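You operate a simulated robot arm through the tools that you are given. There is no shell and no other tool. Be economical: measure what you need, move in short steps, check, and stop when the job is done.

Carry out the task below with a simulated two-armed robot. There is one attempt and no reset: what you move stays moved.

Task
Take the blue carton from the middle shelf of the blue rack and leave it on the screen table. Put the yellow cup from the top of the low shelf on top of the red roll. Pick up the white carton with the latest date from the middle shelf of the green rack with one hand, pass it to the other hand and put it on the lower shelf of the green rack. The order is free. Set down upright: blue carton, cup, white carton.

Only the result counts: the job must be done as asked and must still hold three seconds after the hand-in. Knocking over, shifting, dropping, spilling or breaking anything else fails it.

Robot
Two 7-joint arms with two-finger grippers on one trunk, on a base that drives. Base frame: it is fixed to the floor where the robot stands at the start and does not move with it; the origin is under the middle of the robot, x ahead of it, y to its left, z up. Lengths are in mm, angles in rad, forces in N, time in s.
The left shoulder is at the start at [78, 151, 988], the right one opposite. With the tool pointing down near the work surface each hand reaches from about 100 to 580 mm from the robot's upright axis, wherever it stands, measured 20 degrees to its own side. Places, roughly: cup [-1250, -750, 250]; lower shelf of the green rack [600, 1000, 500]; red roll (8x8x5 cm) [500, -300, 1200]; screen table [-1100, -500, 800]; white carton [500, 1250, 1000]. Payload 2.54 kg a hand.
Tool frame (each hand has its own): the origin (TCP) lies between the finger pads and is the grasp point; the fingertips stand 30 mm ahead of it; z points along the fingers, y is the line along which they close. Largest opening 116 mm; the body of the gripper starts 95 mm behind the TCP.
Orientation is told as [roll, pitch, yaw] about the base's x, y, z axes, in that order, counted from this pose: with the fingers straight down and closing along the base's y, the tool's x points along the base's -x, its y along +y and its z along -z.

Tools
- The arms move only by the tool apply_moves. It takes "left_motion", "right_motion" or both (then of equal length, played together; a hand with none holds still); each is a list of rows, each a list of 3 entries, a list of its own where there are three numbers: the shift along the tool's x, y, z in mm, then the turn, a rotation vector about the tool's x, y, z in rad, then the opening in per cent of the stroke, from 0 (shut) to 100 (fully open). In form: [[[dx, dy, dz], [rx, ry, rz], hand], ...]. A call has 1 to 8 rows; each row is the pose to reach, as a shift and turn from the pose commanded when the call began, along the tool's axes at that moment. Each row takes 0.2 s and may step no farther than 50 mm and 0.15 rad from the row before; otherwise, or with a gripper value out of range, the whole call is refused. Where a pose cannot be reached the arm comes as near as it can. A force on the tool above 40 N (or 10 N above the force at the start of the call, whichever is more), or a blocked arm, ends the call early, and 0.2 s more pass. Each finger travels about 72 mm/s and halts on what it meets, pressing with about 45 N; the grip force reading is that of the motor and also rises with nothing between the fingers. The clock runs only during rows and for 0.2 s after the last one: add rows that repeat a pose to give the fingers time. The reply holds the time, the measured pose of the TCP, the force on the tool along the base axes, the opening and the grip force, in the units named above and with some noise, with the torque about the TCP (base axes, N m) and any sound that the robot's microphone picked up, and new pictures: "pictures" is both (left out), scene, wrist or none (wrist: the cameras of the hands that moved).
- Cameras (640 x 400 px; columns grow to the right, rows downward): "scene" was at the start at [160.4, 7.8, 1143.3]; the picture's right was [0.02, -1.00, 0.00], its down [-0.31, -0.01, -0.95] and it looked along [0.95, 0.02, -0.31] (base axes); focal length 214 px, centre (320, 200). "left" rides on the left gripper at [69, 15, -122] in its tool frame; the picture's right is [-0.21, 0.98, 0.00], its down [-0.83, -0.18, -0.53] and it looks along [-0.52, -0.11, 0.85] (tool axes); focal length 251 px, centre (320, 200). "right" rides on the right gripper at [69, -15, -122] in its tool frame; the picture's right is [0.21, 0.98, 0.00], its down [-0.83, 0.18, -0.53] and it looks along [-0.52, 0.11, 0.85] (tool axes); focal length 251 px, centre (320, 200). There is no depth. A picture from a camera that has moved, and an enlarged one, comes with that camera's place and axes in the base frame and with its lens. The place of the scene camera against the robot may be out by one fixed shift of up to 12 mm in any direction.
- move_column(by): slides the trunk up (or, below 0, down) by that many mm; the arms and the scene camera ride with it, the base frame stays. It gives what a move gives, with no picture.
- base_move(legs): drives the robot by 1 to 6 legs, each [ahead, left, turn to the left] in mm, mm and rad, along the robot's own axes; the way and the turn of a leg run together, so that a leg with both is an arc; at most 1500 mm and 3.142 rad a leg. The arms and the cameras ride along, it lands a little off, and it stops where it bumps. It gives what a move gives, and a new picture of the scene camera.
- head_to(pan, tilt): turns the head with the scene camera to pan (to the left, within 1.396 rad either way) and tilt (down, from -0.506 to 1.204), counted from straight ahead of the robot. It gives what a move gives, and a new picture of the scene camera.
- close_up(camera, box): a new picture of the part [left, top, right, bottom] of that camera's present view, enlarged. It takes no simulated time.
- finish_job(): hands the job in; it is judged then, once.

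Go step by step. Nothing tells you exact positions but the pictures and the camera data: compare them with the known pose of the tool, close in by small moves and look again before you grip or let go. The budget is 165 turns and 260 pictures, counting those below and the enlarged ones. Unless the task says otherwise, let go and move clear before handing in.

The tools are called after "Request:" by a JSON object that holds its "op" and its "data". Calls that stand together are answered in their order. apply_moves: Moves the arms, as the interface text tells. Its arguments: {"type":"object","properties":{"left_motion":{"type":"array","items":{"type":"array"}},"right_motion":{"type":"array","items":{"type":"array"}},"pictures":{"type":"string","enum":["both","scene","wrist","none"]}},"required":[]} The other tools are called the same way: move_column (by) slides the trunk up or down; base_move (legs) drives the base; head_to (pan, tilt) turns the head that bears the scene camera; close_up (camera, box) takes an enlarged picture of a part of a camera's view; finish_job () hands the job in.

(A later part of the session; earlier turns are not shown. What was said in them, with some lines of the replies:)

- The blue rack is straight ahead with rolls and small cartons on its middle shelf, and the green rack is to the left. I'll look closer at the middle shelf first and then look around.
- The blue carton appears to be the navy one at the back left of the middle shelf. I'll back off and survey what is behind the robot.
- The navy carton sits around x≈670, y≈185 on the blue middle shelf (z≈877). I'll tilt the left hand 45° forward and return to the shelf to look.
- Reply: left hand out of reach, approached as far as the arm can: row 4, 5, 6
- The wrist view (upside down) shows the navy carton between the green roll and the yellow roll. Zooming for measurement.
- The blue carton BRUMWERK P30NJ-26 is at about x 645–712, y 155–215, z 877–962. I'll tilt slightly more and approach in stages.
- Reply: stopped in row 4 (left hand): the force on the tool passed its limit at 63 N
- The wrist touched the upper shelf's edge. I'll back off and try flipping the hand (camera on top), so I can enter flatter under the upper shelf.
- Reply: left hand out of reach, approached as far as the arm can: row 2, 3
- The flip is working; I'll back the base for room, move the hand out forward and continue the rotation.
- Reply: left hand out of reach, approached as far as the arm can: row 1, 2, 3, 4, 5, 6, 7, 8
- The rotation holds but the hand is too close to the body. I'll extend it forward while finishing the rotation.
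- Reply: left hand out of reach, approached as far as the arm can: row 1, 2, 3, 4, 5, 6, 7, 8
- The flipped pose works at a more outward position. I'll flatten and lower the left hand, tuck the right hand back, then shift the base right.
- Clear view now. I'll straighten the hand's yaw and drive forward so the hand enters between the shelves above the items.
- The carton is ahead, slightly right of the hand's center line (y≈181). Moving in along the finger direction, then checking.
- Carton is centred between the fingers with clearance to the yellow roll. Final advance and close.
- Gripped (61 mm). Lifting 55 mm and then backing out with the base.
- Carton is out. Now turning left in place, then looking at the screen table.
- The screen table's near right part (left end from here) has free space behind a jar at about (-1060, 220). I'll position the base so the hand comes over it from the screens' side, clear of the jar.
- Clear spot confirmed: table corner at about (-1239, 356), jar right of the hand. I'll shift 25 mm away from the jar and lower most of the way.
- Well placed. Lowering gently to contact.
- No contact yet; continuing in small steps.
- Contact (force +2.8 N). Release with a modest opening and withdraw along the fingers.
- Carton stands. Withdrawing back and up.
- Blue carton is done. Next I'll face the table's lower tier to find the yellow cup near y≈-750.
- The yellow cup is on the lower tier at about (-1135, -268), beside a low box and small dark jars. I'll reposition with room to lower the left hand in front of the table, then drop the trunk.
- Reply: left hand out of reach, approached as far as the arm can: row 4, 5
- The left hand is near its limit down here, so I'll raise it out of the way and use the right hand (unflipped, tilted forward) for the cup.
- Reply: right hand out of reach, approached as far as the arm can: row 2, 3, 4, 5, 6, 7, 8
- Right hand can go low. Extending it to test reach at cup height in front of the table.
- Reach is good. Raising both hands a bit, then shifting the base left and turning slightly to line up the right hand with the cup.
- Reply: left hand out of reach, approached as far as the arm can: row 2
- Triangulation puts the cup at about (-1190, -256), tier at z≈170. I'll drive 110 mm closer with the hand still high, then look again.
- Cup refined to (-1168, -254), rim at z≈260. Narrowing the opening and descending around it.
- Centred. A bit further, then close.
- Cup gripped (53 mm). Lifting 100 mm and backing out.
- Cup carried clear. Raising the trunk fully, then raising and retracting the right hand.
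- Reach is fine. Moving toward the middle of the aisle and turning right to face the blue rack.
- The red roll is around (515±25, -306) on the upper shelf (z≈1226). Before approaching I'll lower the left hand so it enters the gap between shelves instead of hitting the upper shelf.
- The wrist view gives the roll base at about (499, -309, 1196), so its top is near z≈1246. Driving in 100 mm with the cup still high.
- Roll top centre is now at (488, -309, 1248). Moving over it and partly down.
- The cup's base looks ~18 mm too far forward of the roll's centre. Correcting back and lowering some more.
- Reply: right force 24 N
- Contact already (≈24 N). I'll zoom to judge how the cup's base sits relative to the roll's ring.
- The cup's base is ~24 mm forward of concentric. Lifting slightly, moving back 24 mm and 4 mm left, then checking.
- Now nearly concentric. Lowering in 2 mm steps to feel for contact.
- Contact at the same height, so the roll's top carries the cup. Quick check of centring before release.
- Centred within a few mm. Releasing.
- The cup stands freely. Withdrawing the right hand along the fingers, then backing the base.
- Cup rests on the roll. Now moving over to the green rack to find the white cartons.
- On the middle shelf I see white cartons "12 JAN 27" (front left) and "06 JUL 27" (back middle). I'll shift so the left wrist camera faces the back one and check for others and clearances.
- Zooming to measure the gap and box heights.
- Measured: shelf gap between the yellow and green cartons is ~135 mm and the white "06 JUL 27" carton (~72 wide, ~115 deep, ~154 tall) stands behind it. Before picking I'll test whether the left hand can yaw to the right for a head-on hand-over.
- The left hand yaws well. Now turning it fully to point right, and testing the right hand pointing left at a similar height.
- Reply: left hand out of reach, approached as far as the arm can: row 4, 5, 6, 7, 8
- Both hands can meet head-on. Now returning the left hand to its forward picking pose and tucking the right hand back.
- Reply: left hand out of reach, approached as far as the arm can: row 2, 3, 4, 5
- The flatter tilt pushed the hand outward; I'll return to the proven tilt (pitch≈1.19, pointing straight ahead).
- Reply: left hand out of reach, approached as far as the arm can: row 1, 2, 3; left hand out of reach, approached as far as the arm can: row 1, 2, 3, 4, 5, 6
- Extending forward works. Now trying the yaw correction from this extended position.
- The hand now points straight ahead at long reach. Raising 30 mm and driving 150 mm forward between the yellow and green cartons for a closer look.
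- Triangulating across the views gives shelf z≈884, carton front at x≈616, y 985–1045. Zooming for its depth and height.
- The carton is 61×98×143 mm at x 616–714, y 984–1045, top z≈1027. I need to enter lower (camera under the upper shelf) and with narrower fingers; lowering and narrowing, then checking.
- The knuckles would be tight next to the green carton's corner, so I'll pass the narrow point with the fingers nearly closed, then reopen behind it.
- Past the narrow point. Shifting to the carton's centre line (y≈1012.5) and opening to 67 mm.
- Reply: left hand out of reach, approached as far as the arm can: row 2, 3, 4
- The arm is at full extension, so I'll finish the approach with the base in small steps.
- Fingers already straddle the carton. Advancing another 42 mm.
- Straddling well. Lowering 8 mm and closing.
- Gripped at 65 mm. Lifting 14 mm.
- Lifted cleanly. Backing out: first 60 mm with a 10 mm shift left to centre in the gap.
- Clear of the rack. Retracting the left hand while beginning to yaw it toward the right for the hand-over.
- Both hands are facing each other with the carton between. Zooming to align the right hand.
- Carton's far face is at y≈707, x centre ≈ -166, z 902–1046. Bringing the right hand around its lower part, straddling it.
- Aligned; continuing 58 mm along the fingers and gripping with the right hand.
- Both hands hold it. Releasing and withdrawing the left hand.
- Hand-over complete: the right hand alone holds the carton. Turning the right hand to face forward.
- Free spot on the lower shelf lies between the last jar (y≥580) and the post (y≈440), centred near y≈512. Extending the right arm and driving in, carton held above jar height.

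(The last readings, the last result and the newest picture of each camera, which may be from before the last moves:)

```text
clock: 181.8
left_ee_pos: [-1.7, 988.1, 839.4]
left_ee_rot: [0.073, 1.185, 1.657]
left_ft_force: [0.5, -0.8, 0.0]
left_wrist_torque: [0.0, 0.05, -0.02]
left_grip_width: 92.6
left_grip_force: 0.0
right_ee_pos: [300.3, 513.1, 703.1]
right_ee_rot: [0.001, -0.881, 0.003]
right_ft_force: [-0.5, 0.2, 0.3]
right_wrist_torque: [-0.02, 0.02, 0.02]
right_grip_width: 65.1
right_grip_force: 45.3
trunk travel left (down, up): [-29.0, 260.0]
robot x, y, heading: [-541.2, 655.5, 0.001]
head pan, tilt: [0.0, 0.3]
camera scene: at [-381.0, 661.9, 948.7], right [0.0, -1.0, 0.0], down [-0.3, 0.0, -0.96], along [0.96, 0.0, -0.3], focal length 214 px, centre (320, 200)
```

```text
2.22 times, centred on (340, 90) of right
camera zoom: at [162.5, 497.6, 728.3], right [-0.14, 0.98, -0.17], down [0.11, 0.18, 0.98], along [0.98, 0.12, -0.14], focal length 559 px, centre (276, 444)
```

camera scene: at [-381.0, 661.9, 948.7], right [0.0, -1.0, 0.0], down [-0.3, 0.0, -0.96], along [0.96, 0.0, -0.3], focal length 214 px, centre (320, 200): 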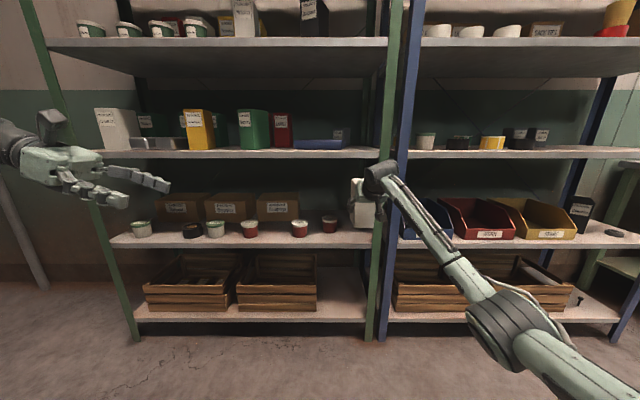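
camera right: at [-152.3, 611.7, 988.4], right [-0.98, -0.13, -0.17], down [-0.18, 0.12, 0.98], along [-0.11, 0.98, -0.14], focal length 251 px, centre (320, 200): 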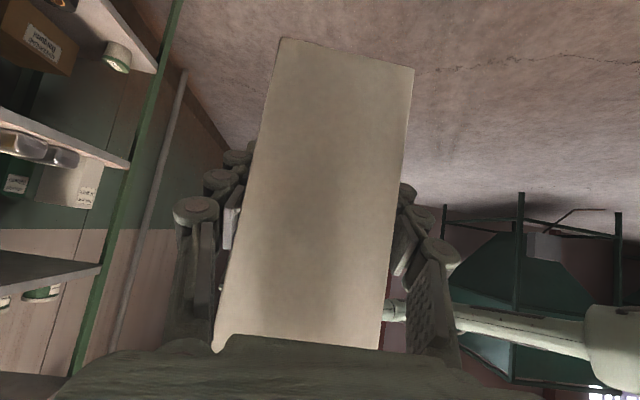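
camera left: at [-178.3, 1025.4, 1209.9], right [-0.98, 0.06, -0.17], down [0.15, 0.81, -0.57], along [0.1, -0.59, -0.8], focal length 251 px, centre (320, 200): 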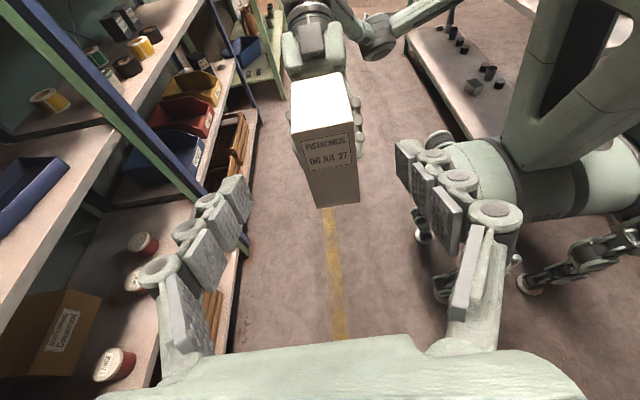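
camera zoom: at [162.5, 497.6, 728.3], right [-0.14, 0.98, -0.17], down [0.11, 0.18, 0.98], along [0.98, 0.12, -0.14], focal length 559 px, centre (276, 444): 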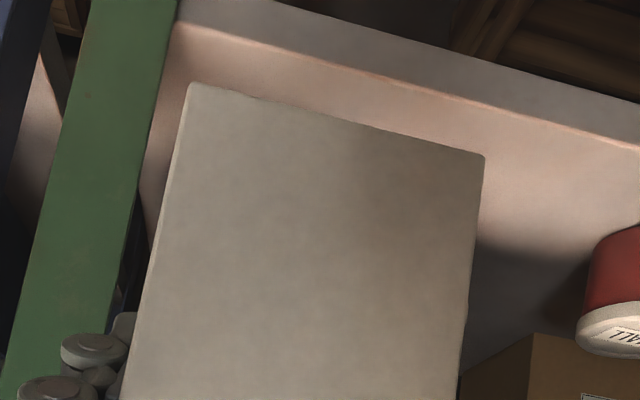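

Shelf z≈522, post inner edge y≈451, dark jar at y≥585. I'll drive to TCP (540, 523).

Request:
{"op": "base_move", "data": {"legs": [[0, 10, 0], [120, 0, 0]]}}

Request:
{"op": "close_up", "data": {"camera": "right", "box": [0, 0, 640, 400]}}

```text
clock: 183.4
left_ee_pos: [117.9, 998.4, 839.6]
left_ee_rot: [0.074, 1.186, 1.661]
left_ft_force: [0.7, -0.4, -0.3]
left_wrist_torque: [0.04, 0.0, -0.02]
left_grip_width: 93.0
left_grip_force: 0.1
right_ee_pos: [418.7, 523.5, 704.5]
right_ee_rot: [0.001, -0.881, 0.006]
right_ft_force: [-0.2, 0.1, 0.2]
right_wrist_torque: [0.0, 0.04, -0.02]
right_grip_width: 65.2
right_grip_force: 45.0
trunk travel left (down, up): [-29.0, 260.0]
robot x, y, heading: [-419.8, 667.4, -0.0]
head pan, tilt: [0.0, 0.3]
camera scene: at [-262.8, 672.2, 948.7], right [0.0, -1.0, 0.0], down [-0.3, 0.0, -0.96], along [0.96, 0.0, -0.3], focal length 214 px, centre (320, 200)
```

scene: 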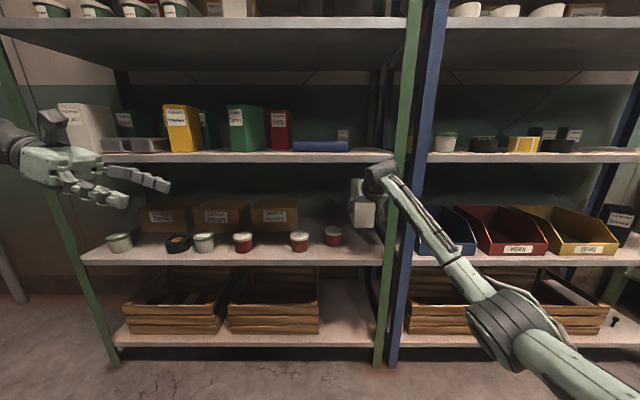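

```text
1.00 times, centred on (320, 200) of right (not enlarged: the box is as wide or as high as the picture)
camera zoom: at [280.8, 508.4, 728.4], right [-0.14, 0.98, -0.17], down [0.11, 0.18, 0.98], along [0.98, 0.12, -0.14], focal length 251 px, centre (320, 200)
```

zoom: 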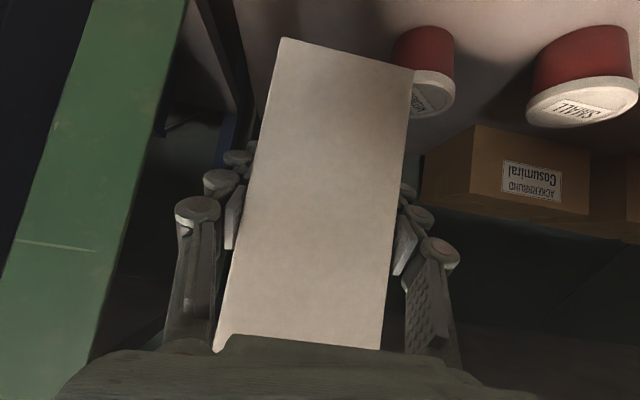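

Going slightly deeper so the fingers end up behind the jar line.

Request:
{"op": "base_move", "data": {"legs": [[162, -3, 0]]}}

Request:
{"op": "close_up", "data": {"camera": "right", "box": [0, 0, 640, 400]}}

```text
clock: 184.7
left_ee_pos: [237.8, 991.6, 839.5]
left_ee_rot: [0.081, 1.187, 1.661]
left_ft_force: [0.1, 0.5, -0.1]
left_wrist_torque: [0.0, 0.0, -0.03]
left_grip_width: 92.9
left_grip_force: 0.1
right_ee_pos: [528.7, 522.4, 692.3]
right_ee_rot: [-0.019, -0.868, 0.027]
right_ft_force: [-0.6, 0.9, 0.0]
right_wrist_torque: [0.01, 0.06, 0.01]
right_grip_width: 65.3
right_grip_force: 45.4
trunk travel left (down, up): [-29.0, 260.0]
robot x, y, heading: [-304.8, 663.9, -0.0]
head pan, tilt: [0.0, 0.3]
stopped in leg 1: the robot was blocked; the commanded pose is now the measured one
camera scene: at [-145.5, 668.9, 949.0], right [-0.01, -1.0, 0.0], down [-0.3, 0.0, -0.96], along [0.96, -0.01, -0.3], focal length 214 px, centre (320, 200)
```

scene: 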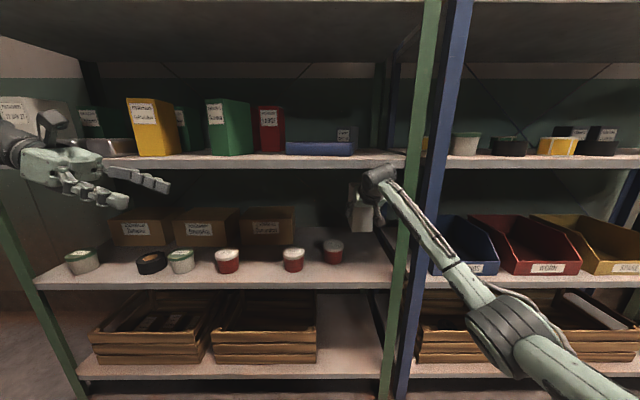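

```text
1.00 times, centred on (320, 200) of right (not enlarged: the box is as wide or as high as the picture)
camera zoom: at [390.8, 506.6, 718.5], right [-0.15, 0.97, -0.17], down [0.13, 0.19, 0.97], along [0.98, 0.12, -0.15], focal length 251 px, centre (320, 200)
```

zoom: 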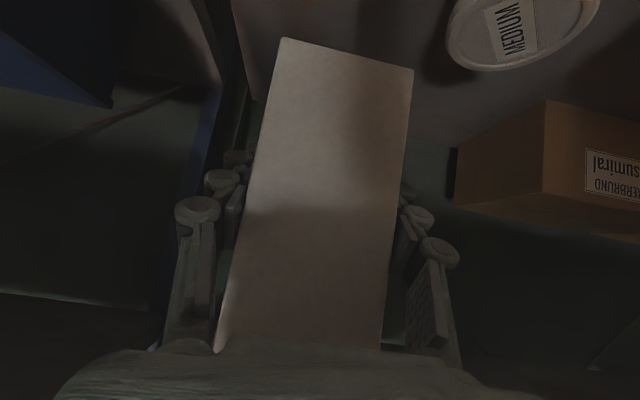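

The wrist met the middle shelf's edge because the hand was too high. I'll ease back, shift 6 mm right and lower, then go deeper.

Request:
{"op": "apply_moves", "data": {"right_motion": [[[5, -2, -6], [0, 0, 0], 42], [[17, -4, 4], [0.004, -0.006, 0.016], 42], [[30, -6, 14], [0.009, -0.012, 0.032], 42], [[30, -6, 14], [0.009, -0.012, 0.032], 42]]}}

```text
clock: 185.7
left_ee_pos: [237.3, 991.7, 839.1]
left_ee_rot: [0.08, 1.188, 1.66]
left_ft_force: [-0.3, -0.3, 0.8]
left_wrist_torque: [-0.01, -0.05, -0.01]
left_grip_width: 92.8
left_grip_force: 0.2
right_ee_pos: [520.2, 515.8, 661.4]
right_ee_rot: [0.013, -0.88, -0.026]
right_ft_force: [0.0, 0.2, 0.1]
right_wrist_torque: [0.01, 0.09, -0.01]
right_grip_width: 65.2
right_grip_force: 44.9
trunk travel left (down, up): [-29.0, 260.0]
robot x, y, heading: [-308.9, 664.1, -0.002]
head pan, tilt: [0.0, 0.3]
camera scene: at [-145.4, 668.9, 948.7], right [-0.01, -1.0, 0.0], down [-0.3, 0.0, -0.96], along [0.96, -0.01, -0.3], focal length 214 px, centre (320, 200)
camera right: at [382.0, 503.5, 685.5], right [-0.12, 0.98, -0.16], down [0.12, 0.17, 0.98], along [0.99, 0.1, -0.13], focal length 251 px, centre (320, 200)
```

scene: 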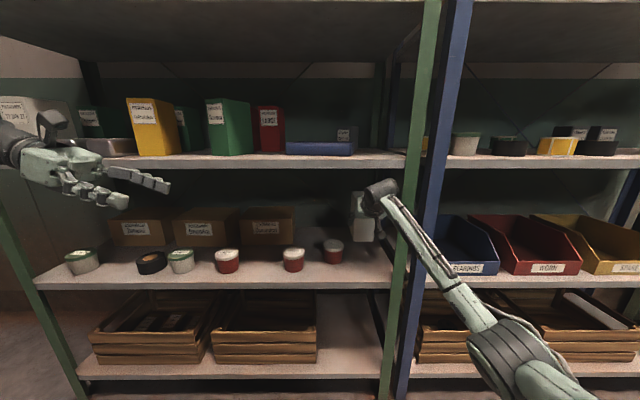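
right: 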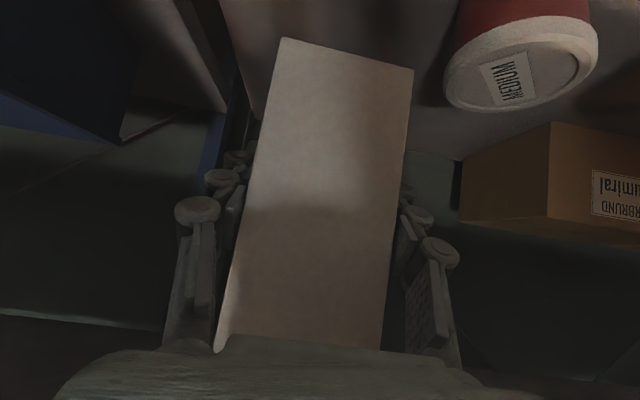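

Jar's near edge is ~9 mm from the carton line. Moving deeper on a slight downward diagonal, correcting the small yaw.

Request:
{"op": "apply_moves", "data": {"right_motion": [[[-10, -1, 12], [-0.002, 0, -0.008], 42], [[-19, -1, 23], [-0.004, 0, -0.016], 42], [[-17, -1, 48], [-0.004, 0, -0.016], 42], [[-14, -1, 73], [-0.004, 0, -0.016], 42]]}}

```text
clock: 186.7
left_ee_pos: [237.6, 993.4, 838.3]
left_ee_rot: [0.081, 1.186, 1.661]
left_ft_force: [0.3, 0.4, 0.1]
left_wrist_torque: [0.02, 0.01, -0.03]
left_grip_width: 92.9
left_grip_force: 0.1
right_ee_pos: [586.1, 515.3, 627.0]
right_ee_rot: [-0.005, -0.883, 0.003]
right_ft_force: [-0.1, 0.2, 0.7]
right_wrist_torque: [-0.02, 0.12, 0.0]
right_grip_width: 65.2
right_grip_force: 44.7
trunk travel left (down, up): [-29.0, 260.0]
robot x, y, heading: [-304.7, 662.7, -0.009]
head pan, tilt: [0.0, 0.3]
camera scene: at [-145.5, 668.9, 948.7], right [-0.01, -1.0, 0.0], down [-0.3, 0.0, -0.96], along [0.96, -0.01, -0.3], focal length 214 px, centre (320, 200)
camera right: at [447.5, 500.7, 651.0], right [-0.14, 0.98, -0.17], down [0.11, 0.18, 0.98], along [0.98, 0.11, -0.13], focal length 251 px, centre (320, 200)
```

scene: 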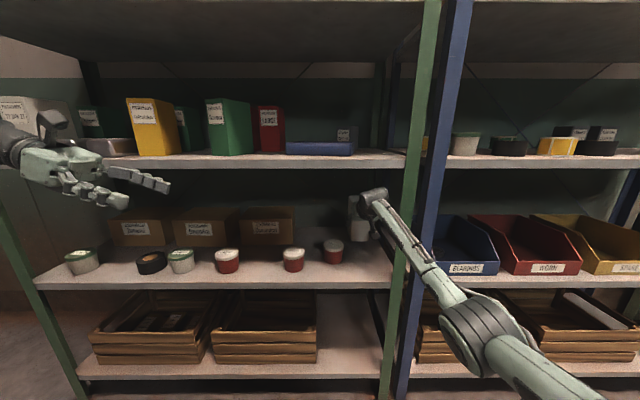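
right: 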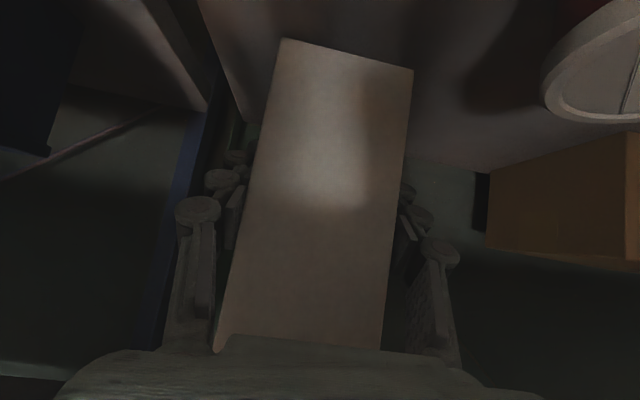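

Past the jar. Lowering toward the shelf.

Request:
{"op": "apply_moves", "data": {"right_motion": [[[8, 0, 7], [0, 0, 0], 42], [[17, 0, 14], [0, 0, 0], 42], [[25, 0, 21], [0, 0, 0], 42], [[28, 0, 23], [0, 0, 0], 42], [[30, 0, 25], [0, 0, 0], 42], [[30, 0, 25], [0, 0, 0], 42]], "pictures": "wrist"}}

```text
clock: 188.1
left_ee_pos: [236.5, 993.1, 840.0]
left_ee_rot: [0.081, 1.186, 1.661]
left_ft_force: [0.5, 0.4, 0.6]
left_wrist_torque: [-0.01, 0.03, 0.01]
left_grip_width: 93.2
left_grip_force: 0.0
right_ee_pos: [585.1, 514.3, 586.1]
right_ee_rot: [-0.003, -0.882, 0.001]
right_ft_force: [-0.3, -0.8, -0.6]
right_wrist_torque: [0.0, 0.07, 0.0]
right_grip_width: 65.0
right_grip_force: 45.0
trunk travel left (down, up): [-29.0, 260.0]
robot x, y, heading: [-306.5, 663.3, -0.002]
head pan, tilt: [0.0, 0.3]
camera right: at [447.5, 500.5, 611.2], right [-0.14, 0.98, -0.17], down [0.11, 0.18, 0.98], along [0.98, 0.11, -0.14], focal length 251 px, centre (320, 200)
```

right: 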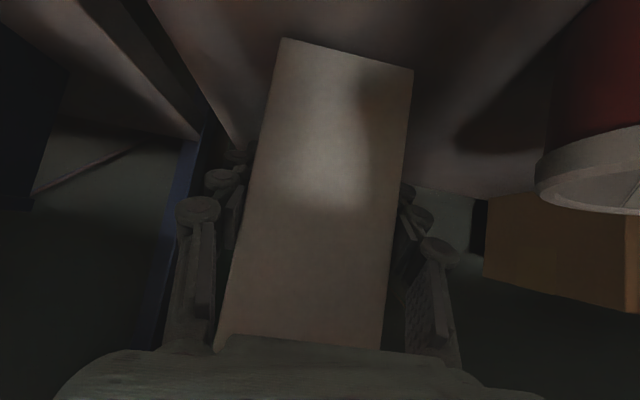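

Request:
{"op": "apply_moves", "data": {"right_motion": [[[1.5, 0, 1.3], [0, 0, 0], 42], [[3.1, 0, 2.6], [0, 0, 0], 42], [[4.6, 0, 3.8], [0, 0, 0], 42], [[6.2, 0, 5.1], [0, 0, 0], 42]], "pictures": "none"}}

```text
clock: 189.1
left_ee_pos: [235.5, 992.7, 840.5]
left_ee_rot: [0.075, 1.186, 1.654]
left_ft_force: [-0.2, 0.0, -0.3]
left_wrist_torque: [0.03, 0.0, 0.01]
left_grip_width: 92.7
left_grip_force: 0.0
right_ee_pos: [585.5, 513.9, 583.0]
right_ee_rot: [-0.006, -0.887, 0.002]
right_ft_force: [-3.1, -2.4, 9.7]
right_wrist_torque: [-0.48, 0.61, -0.07]
right_grip_width: 65.0
right_grip_force: 45.2
trunk travel left (down, up): [-29.0, 260.0]
robot x, y, heading: [-310.0, 663.2, -0.005]
head pan, tilt: [0.0, 0.3]
```

Contact with the shelf (≈10 N). Releasing gently.

Request:
{"op": "apply_moves", "data": {"right_motion": [[[-1.5, 0, -1.3], [0, 0, 0], 42], [[-1.5, 0, -1.3], [0, 0, 0], 56], [[-1.5, 0, -1.3], [0, 0, 0], 62], [[-1.5, 0, -1.3], [0, 0, 0], 66], [[-1.5, 0, -1.3], [0, 0, 0], 66]], "pictures": "wrist"}}

```text
clock: 190.3
left_ee_pos: [237.6, 992.5, 838.5]
left_ee_rot: [0.077, 1.186, 1.658]
left_ft_force: [0.5, 0.6, 0.5]
left_wrist_torque: [-0.01, 0.02, 0.04]
left_grip_width: 93.0
left_grip_force: 0.1
right_ee_pos: [585.2, 514.6, 581.0]
right_ee_rot: [-0.002, -0.881, 0.002]
right_ft_force: [0.4, -0.3, 0.5]
right_wrist_torque: [0.02, -0.03, 0.0]
right_grip_width: 76.6
right_grip_force: 0.0
trunk travel left (down, up): [-29.0, 260.0]
robot x, y, heading: [-307.7, 659.8, -0.006]
head pan, tilt: [0.0, 0.3]
camera right: at [446.9, 500.7, 605.1], right [-0.14, 0.98, -0.17], down [0.11, 0.18, 0.98], along [0.98, 0.11, -0.14], focal length 251 px, centre (320, 200)
```

right: 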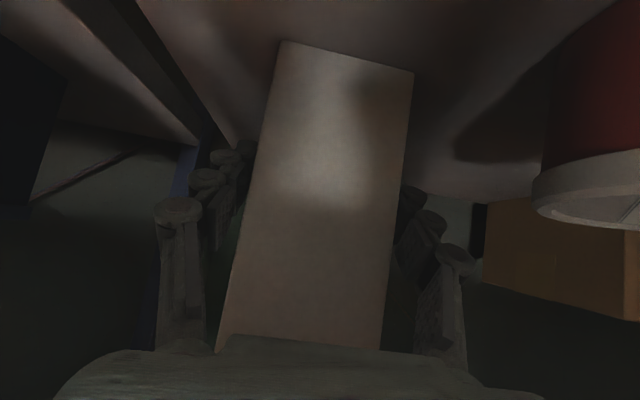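

The carton stands on its own. Withdrawing along the fingers, above the jars.

Request:
{"op": "apply_moves", "data": {"right_motion": [[[0, 0, -40], [0, 0, 0], 66], [[0, 0, -80], [0, 0, 0], 66], [[0, 3, -120], [0, 0, 0], 66], [[19, 6, -143], [0, 0, 0], 60], [[38, 6, -166], [0, 0, 0], 50]]}}

```text
clock: 191.5
left_ee_pos: [237.6, 992.8, 839.5]
left_ee_rot: [0.078, 1.188, 1.658]
left_ft_force: [-0.4, 0.1, -0.8]
left_wrist_torque: [0.01, 0.03, -0.01]
left_grip_width: 92.9
left_grip_force: 0.1
right_ee_pos: [431.8, 521.6, 657.4]
right_ee_rot: [-0.004, -0.882, 0.003]
right_ft_force: [0.5, 0.0, -1.1]
right_wrist_torque: [-0.01, -0.02, 0.0]
right_grip_width: 57.9
right_grip_force: 0.1
trunk travel left (down, up): [-29.0, 260.0]
robot x, y, heading: [-306.7, 662.8, -0.007]
head pan, tilt: [0.0, 0.3]
camera scene: at [-145.7, 669.0, 948.8], right [-0.01, -1.0, 0.0], down [-0.3, 0.0, -0.96], along [0.96, -0.01, -0.3], focal length 214 px, centre (320, 200)
camera right: at [294.3, 507.1, 681.3], right [-0.13, 0.98, -0.17], down [0.11, 0.18, 0.98], along [0.98, 0.11, -0.14], focal length 251 px, centre (320, 200)
```

scene: 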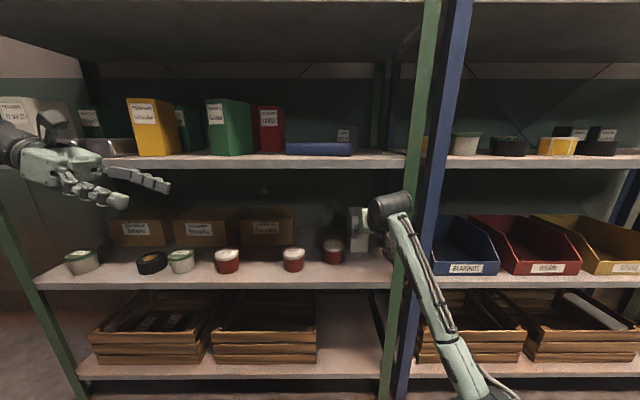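
right: 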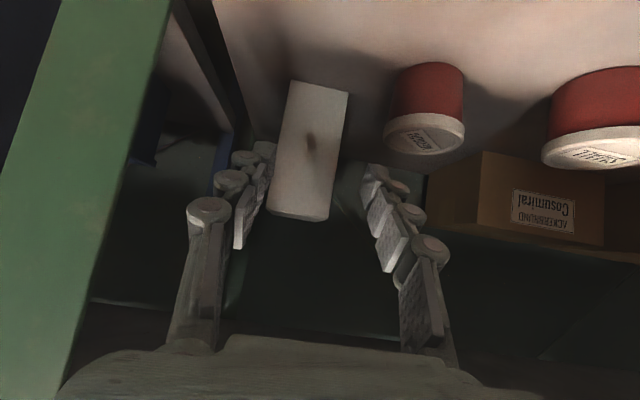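

Carton stands upright on the lower shelf. Backing the base away and taking a final look.

Request:
{"op": "base_move", "data": {"legs": [[-250, 0, 0]]}}

Request:
{"op": "head_to", "data": {"pan": -0.35, "tilt": 0.1}}

Request:
{"op": "close_up", "data": {"camera": "scene", "box": [80, 60, 480, 310]}}

```text
clock: 193.3
left_ee_pos: [-13.8, 995.8, 838.2]
left_ee_rot: [0.081, 1.187, 1.662]
left_ft_force: [0.3, -1.0, -0.6]
left_wrist_torque: [0.0, 0.0, 0.0]
left_grip_width: 92.8
left_grip_force: 0.1
right_ee_pos: [182.2, 524.8, 656.1]
right_ee_rot: [-0.005, -0.881, 0.005]
right_ft_force: [-0.8, -0.4, -0.4]
right_wrist_torque: [0.01, 0.0, 0.01]
right_grip_width: 58.0
right_grip_force: 0.0
trunk travel left (down, up): [-29.0, 260.0]
robot x, y, heading: [-553.8, 665.9, -0.0]
head pan, tilt: [0.0, 0.3]
camera scene: at [-395.8, 670.5, 948.8], right [0.0, -1.0, 0.0], down [-0.3, 0.0, -0.96], along [0.96, 0.0, -0.3], focal length 214 px, centre (320, 200)
```

scene: 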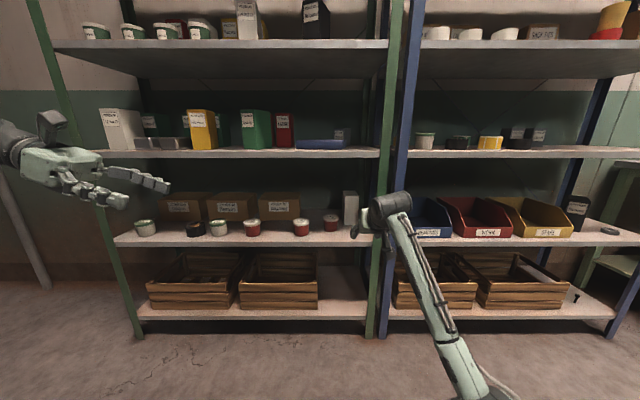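

```text
clock: 194.1
left_ee_pos: [-14.4, 996.0, 838.4]
left_ee_rot: [0.081, 1.187, 1.664]
left_ft_force: [0.1, 0.4, 0.5]
left_wrist_torque: [0.02, -0.01, 0.01]
left_grip_width: 93.0
left_grip_force: 0.0
right_ee_pos: [184.6, 526.1, 656.8]
right_ee_rot: [-0.004, -0.88, 0.005]
right_ft_force: [0.7, -0.2, -0.3]
right_wrist_torque: [0.02, -0.02, 0.01]
right_grip_width: 57.9
right_grip_force: 0.0
trunk travel left (down, up): [-29.0, 260.0]
robot x, y, heading: [-553.4, 668.2, -0.003]
head pan, tilt: [-0.351, 0.099]
camera scene: at [-402.8, 639.0, 967.4], right [-0.34, -0.94, 0.0], down [-0.09, 0.03, -0.99], along [0.93, -0.34, -0.1], focal length 214 px, centre (320, 200)
```

scene: 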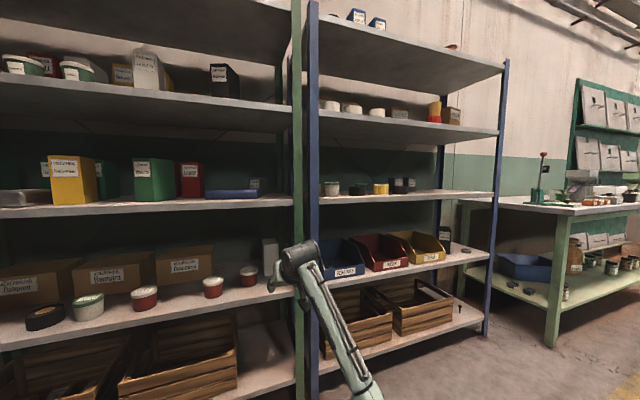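

```text
1.60 times, centred on (280, 185) of scene
camera zoom: at [-402.8, 639.0, 967.4], right [-0.34, -0.94, 0.0], down [-0.09, 0.03, -0.99], along [0.93, -0.34, -0.1], focal length 343 px, centre (384, 224)
```

zoom: 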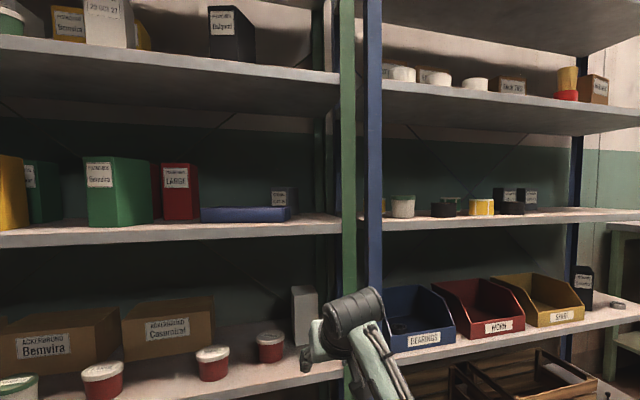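

All three items stand where asked and nothing else appears to have moved, so I'm handing in.

Request:
{"op": "finish_job", "data": {}}

```text
The job is handed in.
```

I did all three parts of the task and handed the job in. All three objects were upright when last seen, and nothing else looked moved.

- **Blue carton:** the navy "BRUMWERK P30NJ-26" carton from the blue rack's middle shelf is on the screen table, near the jar.
- **Yellow cup:** it is on top of the red roll, centred to within a few mm. I found it at about (-1170, -255), well off the listed (-1250, -750). It was the only yellow cup I saw on a low shelf, so I took it as the right one.
- **White carton:** I took the "06 JUL 27" one. The only other white carton I could see on that shelf was dated "12 JAN 27". The left hand picked it up, passed it to the right hand, and the right hand set it on the green rack's lower shelf.

The robot touched a shelf edge twice: the left hand on the blue rack's upper shelf, and the right arm on the green rack's middle shelf. Neither shifted anything I could see.
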